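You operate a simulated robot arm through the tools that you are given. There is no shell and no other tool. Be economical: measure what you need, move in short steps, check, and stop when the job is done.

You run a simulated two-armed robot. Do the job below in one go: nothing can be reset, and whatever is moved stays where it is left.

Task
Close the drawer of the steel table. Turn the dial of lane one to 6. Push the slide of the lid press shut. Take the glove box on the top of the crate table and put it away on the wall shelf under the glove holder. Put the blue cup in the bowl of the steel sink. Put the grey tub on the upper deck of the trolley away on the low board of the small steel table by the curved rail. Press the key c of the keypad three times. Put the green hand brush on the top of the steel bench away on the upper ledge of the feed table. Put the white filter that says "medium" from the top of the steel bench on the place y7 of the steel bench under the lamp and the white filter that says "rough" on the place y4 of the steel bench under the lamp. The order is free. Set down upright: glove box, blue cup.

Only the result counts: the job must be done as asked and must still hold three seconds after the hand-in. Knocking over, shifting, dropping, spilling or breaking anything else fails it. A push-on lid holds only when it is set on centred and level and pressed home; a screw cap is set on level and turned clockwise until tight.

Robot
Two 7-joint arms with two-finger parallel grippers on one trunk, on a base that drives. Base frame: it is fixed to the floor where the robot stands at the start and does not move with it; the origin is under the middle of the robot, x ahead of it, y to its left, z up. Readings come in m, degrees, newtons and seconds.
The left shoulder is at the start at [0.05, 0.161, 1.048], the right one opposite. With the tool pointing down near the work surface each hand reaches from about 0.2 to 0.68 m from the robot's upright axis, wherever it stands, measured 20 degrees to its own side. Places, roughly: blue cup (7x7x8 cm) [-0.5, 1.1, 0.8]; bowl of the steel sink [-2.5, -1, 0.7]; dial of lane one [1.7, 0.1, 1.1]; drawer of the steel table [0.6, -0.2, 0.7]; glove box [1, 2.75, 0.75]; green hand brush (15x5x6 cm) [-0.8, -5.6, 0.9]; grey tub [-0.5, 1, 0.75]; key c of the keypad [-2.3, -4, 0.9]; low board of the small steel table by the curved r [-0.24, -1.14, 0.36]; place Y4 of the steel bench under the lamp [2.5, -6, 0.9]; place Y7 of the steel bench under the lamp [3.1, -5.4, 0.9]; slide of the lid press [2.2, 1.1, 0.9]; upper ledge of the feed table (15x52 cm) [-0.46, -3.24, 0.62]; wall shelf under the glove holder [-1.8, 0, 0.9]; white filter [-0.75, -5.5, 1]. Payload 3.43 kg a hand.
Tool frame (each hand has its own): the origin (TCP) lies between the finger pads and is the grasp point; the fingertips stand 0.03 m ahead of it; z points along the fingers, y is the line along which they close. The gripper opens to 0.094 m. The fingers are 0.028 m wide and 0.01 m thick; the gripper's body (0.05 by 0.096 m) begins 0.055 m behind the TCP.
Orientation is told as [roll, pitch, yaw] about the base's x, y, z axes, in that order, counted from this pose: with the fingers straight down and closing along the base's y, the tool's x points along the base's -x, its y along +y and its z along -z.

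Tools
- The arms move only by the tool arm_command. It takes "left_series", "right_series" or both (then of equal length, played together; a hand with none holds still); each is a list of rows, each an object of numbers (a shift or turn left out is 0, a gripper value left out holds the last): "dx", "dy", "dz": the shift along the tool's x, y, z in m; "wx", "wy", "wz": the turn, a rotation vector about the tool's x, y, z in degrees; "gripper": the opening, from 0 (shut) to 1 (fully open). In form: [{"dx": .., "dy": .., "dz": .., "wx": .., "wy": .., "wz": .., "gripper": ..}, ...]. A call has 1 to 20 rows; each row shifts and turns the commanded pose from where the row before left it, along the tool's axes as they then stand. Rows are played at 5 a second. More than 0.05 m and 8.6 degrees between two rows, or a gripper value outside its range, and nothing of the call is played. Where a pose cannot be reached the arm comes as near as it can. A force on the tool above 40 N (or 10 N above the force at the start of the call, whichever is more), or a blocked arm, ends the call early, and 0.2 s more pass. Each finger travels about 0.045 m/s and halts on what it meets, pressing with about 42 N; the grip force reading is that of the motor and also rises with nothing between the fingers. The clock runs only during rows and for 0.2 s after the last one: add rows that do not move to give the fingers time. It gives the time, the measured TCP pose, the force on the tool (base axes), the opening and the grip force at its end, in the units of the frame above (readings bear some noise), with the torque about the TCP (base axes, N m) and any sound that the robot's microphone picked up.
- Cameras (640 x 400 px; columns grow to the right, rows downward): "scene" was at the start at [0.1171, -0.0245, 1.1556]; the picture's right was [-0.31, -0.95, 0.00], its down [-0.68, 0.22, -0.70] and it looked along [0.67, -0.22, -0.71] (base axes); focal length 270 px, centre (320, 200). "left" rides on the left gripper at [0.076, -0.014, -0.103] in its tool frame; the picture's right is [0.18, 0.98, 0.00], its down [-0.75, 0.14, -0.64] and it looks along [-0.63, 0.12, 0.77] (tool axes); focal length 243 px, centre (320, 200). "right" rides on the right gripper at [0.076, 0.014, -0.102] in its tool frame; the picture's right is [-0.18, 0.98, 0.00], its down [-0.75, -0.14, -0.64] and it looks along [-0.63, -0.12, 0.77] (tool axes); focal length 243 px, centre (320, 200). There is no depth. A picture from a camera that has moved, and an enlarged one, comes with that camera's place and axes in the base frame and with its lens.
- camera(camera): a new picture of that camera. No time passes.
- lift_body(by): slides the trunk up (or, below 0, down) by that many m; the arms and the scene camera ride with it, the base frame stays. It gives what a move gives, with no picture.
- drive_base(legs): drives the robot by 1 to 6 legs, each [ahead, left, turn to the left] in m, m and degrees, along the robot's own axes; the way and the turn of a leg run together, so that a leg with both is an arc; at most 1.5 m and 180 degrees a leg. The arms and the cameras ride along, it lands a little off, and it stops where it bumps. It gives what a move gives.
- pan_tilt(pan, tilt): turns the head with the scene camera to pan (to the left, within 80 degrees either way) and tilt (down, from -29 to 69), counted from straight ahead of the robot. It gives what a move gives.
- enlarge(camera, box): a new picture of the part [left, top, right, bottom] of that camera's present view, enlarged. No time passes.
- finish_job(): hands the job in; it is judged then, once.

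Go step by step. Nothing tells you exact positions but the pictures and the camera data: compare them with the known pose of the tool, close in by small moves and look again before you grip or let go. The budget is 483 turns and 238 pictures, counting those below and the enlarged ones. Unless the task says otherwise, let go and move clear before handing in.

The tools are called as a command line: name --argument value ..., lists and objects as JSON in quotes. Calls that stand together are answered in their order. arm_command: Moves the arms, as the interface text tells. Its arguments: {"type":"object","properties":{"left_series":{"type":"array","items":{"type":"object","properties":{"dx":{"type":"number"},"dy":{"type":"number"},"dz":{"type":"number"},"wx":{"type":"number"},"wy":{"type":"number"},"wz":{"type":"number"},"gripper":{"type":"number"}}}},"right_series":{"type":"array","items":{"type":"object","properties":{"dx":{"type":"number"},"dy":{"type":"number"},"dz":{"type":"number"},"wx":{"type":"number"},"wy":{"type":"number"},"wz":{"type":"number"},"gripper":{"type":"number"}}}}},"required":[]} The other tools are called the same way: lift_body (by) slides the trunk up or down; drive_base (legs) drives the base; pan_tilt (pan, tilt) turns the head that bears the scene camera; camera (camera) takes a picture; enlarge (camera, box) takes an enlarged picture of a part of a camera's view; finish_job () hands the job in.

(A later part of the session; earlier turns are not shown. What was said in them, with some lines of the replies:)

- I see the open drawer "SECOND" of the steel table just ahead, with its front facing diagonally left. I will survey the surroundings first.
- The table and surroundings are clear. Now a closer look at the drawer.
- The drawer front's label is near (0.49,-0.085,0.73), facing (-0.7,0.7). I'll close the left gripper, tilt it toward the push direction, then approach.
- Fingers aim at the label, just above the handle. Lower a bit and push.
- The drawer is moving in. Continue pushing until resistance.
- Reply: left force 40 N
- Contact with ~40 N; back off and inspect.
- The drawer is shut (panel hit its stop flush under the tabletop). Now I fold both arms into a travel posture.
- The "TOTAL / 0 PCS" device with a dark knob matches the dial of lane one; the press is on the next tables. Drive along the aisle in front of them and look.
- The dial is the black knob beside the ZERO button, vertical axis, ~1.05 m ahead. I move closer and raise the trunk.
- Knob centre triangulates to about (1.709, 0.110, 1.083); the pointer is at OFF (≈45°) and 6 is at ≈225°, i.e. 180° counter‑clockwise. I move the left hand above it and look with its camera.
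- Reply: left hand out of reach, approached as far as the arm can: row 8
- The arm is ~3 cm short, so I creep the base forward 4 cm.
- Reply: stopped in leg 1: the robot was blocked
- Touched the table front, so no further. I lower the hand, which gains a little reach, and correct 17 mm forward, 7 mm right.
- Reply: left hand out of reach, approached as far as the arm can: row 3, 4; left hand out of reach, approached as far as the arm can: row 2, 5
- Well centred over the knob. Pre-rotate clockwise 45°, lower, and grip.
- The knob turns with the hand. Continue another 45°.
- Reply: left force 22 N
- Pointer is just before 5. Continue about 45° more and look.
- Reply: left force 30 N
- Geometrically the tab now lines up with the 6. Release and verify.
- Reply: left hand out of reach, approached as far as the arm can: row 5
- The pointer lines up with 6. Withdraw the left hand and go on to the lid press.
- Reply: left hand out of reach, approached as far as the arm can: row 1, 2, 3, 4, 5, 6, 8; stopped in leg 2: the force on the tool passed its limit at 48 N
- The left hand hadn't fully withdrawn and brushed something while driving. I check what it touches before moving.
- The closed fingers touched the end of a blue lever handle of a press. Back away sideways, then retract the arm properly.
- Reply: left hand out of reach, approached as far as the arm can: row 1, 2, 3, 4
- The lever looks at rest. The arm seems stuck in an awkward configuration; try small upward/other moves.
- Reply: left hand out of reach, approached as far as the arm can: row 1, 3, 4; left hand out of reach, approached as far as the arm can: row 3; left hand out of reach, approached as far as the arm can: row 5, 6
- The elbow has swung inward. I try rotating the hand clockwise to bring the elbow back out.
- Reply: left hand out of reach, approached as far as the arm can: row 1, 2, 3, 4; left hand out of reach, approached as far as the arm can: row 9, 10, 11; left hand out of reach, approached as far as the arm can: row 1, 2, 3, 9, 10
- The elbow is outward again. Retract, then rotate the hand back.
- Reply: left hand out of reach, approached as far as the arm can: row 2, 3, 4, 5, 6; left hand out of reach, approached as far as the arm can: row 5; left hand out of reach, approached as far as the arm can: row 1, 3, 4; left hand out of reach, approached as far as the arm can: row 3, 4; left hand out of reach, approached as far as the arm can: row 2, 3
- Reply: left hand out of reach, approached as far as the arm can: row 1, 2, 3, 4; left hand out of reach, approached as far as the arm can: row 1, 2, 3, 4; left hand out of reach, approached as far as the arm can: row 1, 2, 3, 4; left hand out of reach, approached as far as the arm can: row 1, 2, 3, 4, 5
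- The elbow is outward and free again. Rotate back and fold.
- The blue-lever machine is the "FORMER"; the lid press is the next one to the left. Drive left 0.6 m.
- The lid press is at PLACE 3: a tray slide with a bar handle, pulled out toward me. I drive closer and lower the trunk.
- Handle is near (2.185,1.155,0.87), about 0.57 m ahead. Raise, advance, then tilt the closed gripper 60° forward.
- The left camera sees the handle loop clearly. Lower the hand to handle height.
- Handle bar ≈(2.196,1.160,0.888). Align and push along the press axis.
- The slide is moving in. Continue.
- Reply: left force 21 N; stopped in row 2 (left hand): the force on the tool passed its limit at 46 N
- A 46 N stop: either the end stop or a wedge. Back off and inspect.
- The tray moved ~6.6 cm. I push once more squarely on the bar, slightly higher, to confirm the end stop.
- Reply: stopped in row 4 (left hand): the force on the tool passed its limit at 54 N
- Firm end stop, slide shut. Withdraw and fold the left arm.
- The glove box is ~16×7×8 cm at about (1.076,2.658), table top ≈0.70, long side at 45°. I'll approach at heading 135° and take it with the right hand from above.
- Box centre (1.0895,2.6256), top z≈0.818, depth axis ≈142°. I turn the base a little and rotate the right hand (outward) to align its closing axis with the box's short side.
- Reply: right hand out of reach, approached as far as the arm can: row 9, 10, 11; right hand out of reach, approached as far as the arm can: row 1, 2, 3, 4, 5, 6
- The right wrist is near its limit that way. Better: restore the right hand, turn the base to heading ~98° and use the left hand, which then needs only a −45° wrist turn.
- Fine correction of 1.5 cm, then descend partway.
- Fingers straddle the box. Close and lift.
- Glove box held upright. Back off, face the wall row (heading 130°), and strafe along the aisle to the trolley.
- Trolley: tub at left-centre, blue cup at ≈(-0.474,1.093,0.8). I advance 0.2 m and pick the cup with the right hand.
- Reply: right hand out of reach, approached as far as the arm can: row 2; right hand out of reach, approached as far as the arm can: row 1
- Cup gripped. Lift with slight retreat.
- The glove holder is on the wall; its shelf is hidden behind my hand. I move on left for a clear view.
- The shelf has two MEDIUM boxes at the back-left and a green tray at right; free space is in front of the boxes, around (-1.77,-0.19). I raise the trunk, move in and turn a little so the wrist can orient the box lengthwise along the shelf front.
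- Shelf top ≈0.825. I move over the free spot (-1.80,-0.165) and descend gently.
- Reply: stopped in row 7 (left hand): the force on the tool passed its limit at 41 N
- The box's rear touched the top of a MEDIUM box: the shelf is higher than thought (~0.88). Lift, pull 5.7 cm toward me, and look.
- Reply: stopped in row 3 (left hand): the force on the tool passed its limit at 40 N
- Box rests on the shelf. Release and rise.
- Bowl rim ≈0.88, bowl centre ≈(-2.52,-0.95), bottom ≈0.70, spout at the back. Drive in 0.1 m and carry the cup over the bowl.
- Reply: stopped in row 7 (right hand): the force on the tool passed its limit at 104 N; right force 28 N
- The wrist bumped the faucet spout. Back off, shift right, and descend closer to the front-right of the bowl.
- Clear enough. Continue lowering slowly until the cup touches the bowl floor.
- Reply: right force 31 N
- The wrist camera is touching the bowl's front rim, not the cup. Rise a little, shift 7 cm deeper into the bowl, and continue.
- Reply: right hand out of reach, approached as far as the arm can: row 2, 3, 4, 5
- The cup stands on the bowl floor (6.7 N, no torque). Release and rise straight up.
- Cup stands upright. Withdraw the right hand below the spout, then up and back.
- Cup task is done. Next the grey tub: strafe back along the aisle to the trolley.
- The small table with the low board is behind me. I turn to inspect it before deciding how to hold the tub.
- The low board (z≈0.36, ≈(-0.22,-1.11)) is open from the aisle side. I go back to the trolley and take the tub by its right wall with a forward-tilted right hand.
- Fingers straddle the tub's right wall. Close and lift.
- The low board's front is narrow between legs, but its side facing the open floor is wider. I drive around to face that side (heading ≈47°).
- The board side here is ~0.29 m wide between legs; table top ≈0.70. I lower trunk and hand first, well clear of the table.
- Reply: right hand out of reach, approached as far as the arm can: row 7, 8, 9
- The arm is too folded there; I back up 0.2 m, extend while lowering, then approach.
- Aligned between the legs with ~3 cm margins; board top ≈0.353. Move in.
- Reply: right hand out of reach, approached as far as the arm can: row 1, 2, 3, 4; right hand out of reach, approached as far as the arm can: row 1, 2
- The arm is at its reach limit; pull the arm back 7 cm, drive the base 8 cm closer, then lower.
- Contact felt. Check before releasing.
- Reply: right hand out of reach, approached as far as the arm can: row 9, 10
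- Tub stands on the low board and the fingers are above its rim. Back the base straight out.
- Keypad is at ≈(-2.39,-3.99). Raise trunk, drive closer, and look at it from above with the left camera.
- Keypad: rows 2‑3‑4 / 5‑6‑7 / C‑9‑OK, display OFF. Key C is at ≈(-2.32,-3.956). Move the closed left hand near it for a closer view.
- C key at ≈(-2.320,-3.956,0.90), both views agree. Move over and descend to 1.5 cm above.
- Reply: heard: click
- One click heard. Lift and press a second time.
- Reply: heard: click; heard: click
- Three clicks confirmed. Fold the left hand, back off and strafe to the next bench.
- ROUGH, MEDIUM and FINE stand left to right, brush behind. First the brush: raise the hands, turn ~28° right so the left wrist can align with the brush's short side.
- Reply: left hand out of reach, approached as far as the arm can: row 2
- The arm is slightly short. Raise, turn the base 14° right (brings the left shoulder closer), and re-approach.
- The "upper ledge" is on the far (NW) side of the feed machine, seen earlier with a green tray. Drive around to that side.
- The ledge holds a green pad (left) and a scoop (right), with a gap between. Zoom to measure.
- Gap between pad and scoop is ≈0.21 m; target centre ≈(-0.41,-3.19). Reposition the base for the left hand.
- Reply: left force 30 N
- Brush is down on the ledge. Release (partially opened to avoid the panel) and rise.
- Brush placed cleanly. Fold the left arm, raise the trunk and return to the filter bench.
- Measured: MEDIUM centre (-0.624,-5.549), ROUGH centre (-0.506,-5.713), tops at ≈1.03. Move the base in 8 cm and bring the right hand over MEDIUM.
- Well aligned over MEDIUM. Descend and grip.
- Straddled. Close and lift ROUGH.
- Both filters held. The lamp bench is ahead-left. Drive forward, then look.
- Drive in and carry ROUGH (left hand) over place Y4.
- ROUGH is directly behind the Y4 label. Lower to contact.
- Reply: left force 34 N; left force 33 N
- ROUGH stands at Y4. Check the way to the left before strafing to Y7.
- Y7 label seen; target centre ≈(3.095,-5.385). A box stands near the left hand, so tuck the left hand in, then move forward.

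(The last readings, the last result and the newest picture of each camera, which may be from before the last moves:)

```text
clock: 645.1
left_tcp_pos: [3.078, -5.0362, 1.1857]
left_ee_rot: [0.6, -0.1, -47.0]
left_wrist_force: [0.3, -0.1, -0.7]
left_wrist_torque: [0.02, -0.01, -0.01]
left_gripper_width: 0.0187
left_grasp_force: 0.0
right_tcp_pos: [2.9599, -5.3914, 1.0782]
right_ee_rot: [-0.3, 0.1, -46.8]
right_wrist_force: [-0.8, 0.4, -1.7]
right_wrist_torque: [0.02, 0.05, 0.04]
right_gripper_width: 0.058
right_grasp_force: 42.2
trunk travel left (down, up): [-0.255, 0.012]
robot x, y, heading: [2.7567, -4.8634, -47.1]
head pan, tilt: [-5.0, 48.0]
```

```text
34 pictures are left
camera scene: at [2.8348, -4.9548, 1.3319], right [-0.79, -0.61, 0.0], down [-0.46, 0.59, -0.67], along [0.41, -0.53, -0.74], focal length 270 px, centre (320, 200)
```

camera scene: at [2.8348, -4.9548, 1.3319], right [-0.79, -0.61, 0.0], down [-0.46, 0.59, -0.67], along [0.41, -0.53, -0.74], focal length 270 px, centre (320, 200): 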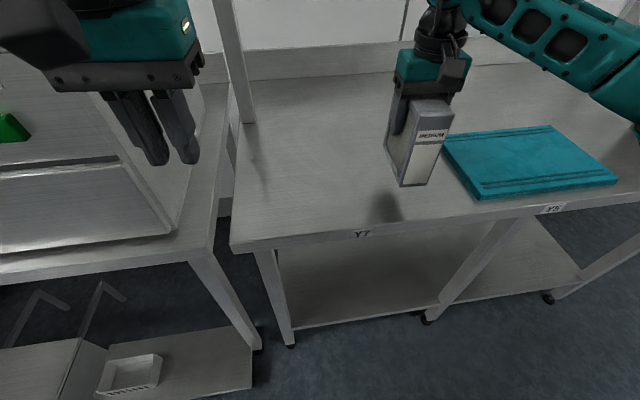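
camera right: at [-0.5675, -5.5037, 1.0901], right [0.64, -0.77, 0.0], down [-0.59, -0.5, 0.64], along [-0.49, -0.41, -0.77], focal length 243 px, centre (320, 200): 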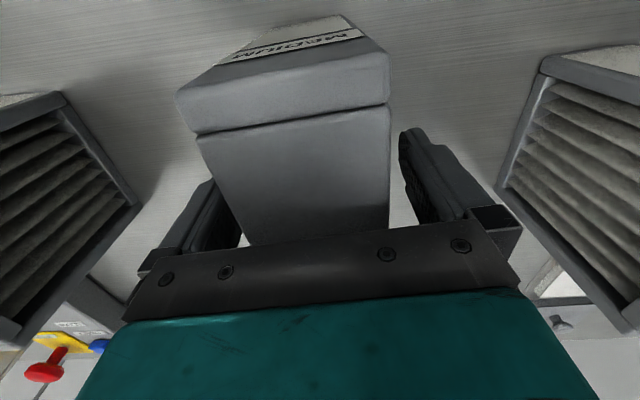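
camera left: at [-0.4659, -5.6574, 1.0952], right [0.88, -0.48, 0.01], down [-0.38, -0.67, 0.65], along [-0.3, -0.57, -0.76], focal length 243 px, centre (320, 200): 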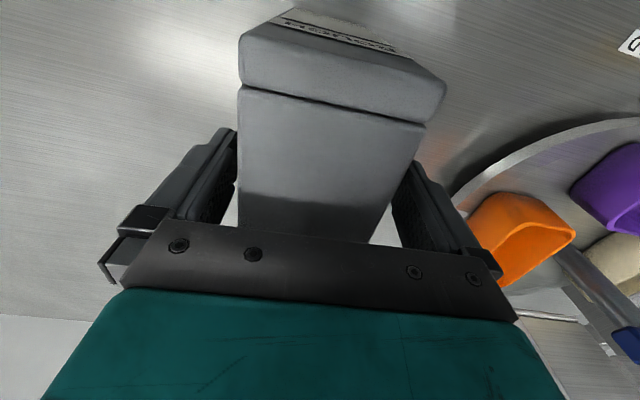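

arm_command --right_series '[{"dx": -0.022, "dy": 0.026}, {"dx": -0.022, "dy": 0.026}, {"dx": -0.022, "dy": 0.026}, {"dx": -0.0215, "dy": 0.025}, {"dz": 0.02}, {"dz": 0.02}, {}]'

camera --camera "scene"

```text
clock: 646.7
left_tcp_pos: [3.0802, -5.0346, 1.1851]
left_ee_rot: [0.6, -0.1, -47.0]
left_wrist_force: [-0.4, -0.5, -0.5]
left_wrist_torque: [0.01, -0.01, 0.0]
left_gripper_width: 0.0187
left_grasp_force: 0.0
right_tcp_pos: [3.0962, -5.3858, 1.0371]
right_ee_rot: [-0.2, 0.1, -46.9]
right_wrist_force: [-0.2, -0.5, -1.2]
right_wrist_torque: [-0.02, -0.02, -0.01]
right_gripper_width: 0.0578
right_grasp_force: 42.3
trunk travel left (down, up): [-0.255, 0.012]
robot x, y, heading: [2.7629, -4.8626, -47.2]
head pan, tilt: [-5.0, 48.0]
```

```text
33 pictures are left
camera scene: at [2.8347, -4.9548, 1.3319], right [-0.79, -0.61, 0.0], down [-0.46, 0.59, -0.67], along [0.41, -0.53, -0.74], focal length 270 px, centre (320, 200)
```

scene: 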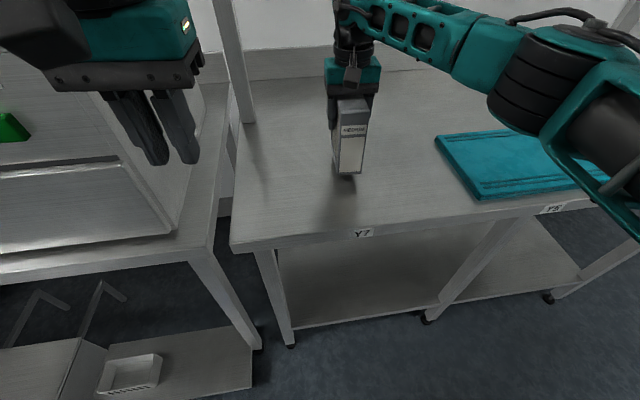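

arm_command --right_series '[{"dz": 0.01}, {"dz": 0.01}, {"dz": 0.005}, {}]'

arm_command --right_series '[{"dz": 0.003}, {"dz": 0.003}, {}]'

```text
clock: 647.7
left_tcp_pos: [3.0781, -5.037, 1.1839]
left_ee_rot: [0.7, -0.1, -47.0]
left_wrist_force: [0.5, 0.5, 0.5]
left_wrist_torque: [0.03, -0.06, -0.02]
left_gripper_width: 0.0189
left_grasp_force: 0.0
right_tcp_pos: [3.0951, -5.3851, 1.0113]
right_ee_rot: [-0.3, 0.2, -46.9]
right_wrist_force: [0.1, -0.2, -1.9]
right_wrist_torque: [0.05, 0.03, 0.01]
right_gripper_width: 0.0578
right_grasp_force: 41.7
trunk travel left (down, up): [-0.255, 0.012]
robot x, y, heading: [2.758, -4.8651, -47.0]
head pan, tilt: [-5.0, 48.0]
```

```text
clock: 648.5
left_tcp_pos: [3.079, -5.0348, 1.1852]
left_ee_rot: [0.7, -0.1, -47.0]
left_wrist_force: [0.7, -0.4, 0.3]
left_wrist_torque: [0.01, 0.0, -0.02]
left_gripper_width: 0.0185
left_grasp_force: 0.1
right_tcp_pos: [3.0945, -5.3862, 1.0084]
right_ee_rot: [-0.2, -0.1, -46.8]
right_wrist_force: [0.3, -1.8, 10.8]
right_wrist_torque: [0.62, 0.33, 0.05]
right_gripper_width: 0.0579
right_grasp_force: 41.6
trunk travel left (down, up): [-0.255, 0.012]
robot x, y, heading: [2.7588, -4.8621, -47.1]
head pan, tilt: [-5.0, 48.0]
```

Contact. Release, rise and withdraw.

arm_command --right_series '[{"dz": 0.002}, {"gripper": 1}, {}, {}, {}, {"dz": -0.03}, {"dz": -0.04}, {"dz": -0.04}, {"dz": -0.04}, {"dx": 0.04}, {"dx": 0.04}, {"dx": 0.04}, {"dx": 0.04, "dy": -0.03}, {"dx": 0.04, "dy": -0.03}, {}]'

drive_base --legs '[[-0.2, 0, 0]]'

pan_tilt --pan -15 --tilt 35

camera --camera "scene"

```text
clock: 651.7
left_tcp_pos: [3.079, -5.0355, 1.1842]
left_ee_rot: [0.7, -0.2, -47.0]
left_wrist_force: [-0.1, 0.7, -0.3]
left_wrist_torque: [0.03, 0.03, -0.01]
left_gripper_width: 0.0188
left_grasp_force: 0.2
right_tcp_pos: [2.9147, -5.2784, 1.1546]
right_ee_rot: [-0.3, 0.1, -46.8]
right_wrist_force: [-0.4, 0.1, 0.4]
right_wrist_torque: [0.01, 0.01, 0.03]
right_gripper_width: 0.0939
right_grasp_force: 0.1
trunk travel left (down, up): [-0.255, 0.012]
robot x, y, heading: [2.7592, -4.8596, -47.1]
head pan, tilt: [-5.0, 48.0]
```

```text
clock: 653.3
left_tcp_pos: [2.9422, -4.8883, 1.1845]
left_ee_rot: [0.6, -0.1, -47.0]
left_wrist_force: [-0.7, -0.3, -0.8]
left_wrist_torque: [-0.02, -0.03, -0.04]
left_gripper_width: 0.0187
left_grasp_force: 0.0
right_tcp_pos: [2.7766, -5.1297, 1.1553]
right_ee_rot: [-0.3, 0.0, -46.9]
right_wrist_force: [0.7, 0.1, 0.0]
right_wrist_torque: [0.0, -0.04, -0.01]
right_gripper_width: 0.0941
right_grasp_force: 0.0
trunk travel left (down, up): [-0.255, 0.012]
robot x, y, heading: [2.6203, -4.7168, -46.9]
head pan, tilt: [-5.0, 48.0]
```

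```text
clock: 654.1
left_tcp_pos: [2.9416, -4.8883, 1.1843]
left_ee_rot: [0.7, -0.2, -47.2]
left_wrist_force: [0.7, -0.3, -0.5]
left_wrist_torque: [-0.02, 0.0, 0.0]
left_gripper_width: 0.019
left_grasp_force: 0.1
right_tcp_pos: [2.7781, -5.1305, 1.155]
right_ee_rot: [-0.3, 0.2, -47.0]
right_wrist_force: [-0.3, -0.3, 0.8]
right_wrist_torque: [0.02, 0.03, 0.0]
right_gripper_width: 0.0938
right_grasp_force: 0.1
trunk travel left (down, up): [-0.255, 0.012]
robot x, y, heading: [2.6229, -4.7169, -47.1]
head pan, tilt: [-15.0, 35.0]
```

```text
32 pictures are left
camera scene: at [2.6902, -4.8225, 1.3508], right [-0.88, -0.47, 0.0], down [-0.27, 0.51, -0.82], along [0.38, -0.72, -0.57], focal length 270 px, centre (320, 200)
```

scene: 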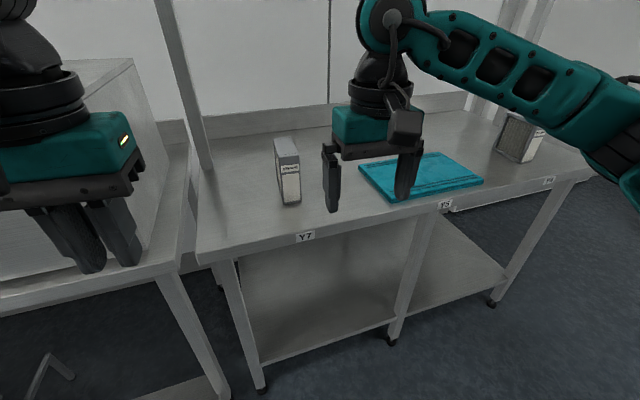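

MEDIUM stands at Y7 and ROUGH at Y4, both hands are clear, and the other tasks are already done. Handing in.

finish_job

```text
The job is handed in.
```

All nine parts of the job are done and handed in, with both hands clear; one press lever and the sink faucet were bumped along the way.

- **Pushed, turned or pressed:** The drawer and the lid press slide both reached their end stops. The dial of lane one points to 6. Key c gave three audible clicks.
- **Put away:** The glove box stands upright on the wall shelf and the blue cup stands upright in the sink bowl. The grey tub is on the low board, and the green hand brush is on the upper ledge of the feed table. "Medium" is at Y7 and "rough" is at Y4.
- **Bumps:**
  - The left hand hit the blue lever of the machine labelled FORMER (48 N).
  - The right wrist hit the faucet spout (104 N).
  - The glove box pressed briefly on one of the boxes already on the shelf (41 N).
  - The base touched a table front.

All looked unchanged in later pictures except the table front, which I did not check. I did not go back for a close look at the dial or the lever before handing in.
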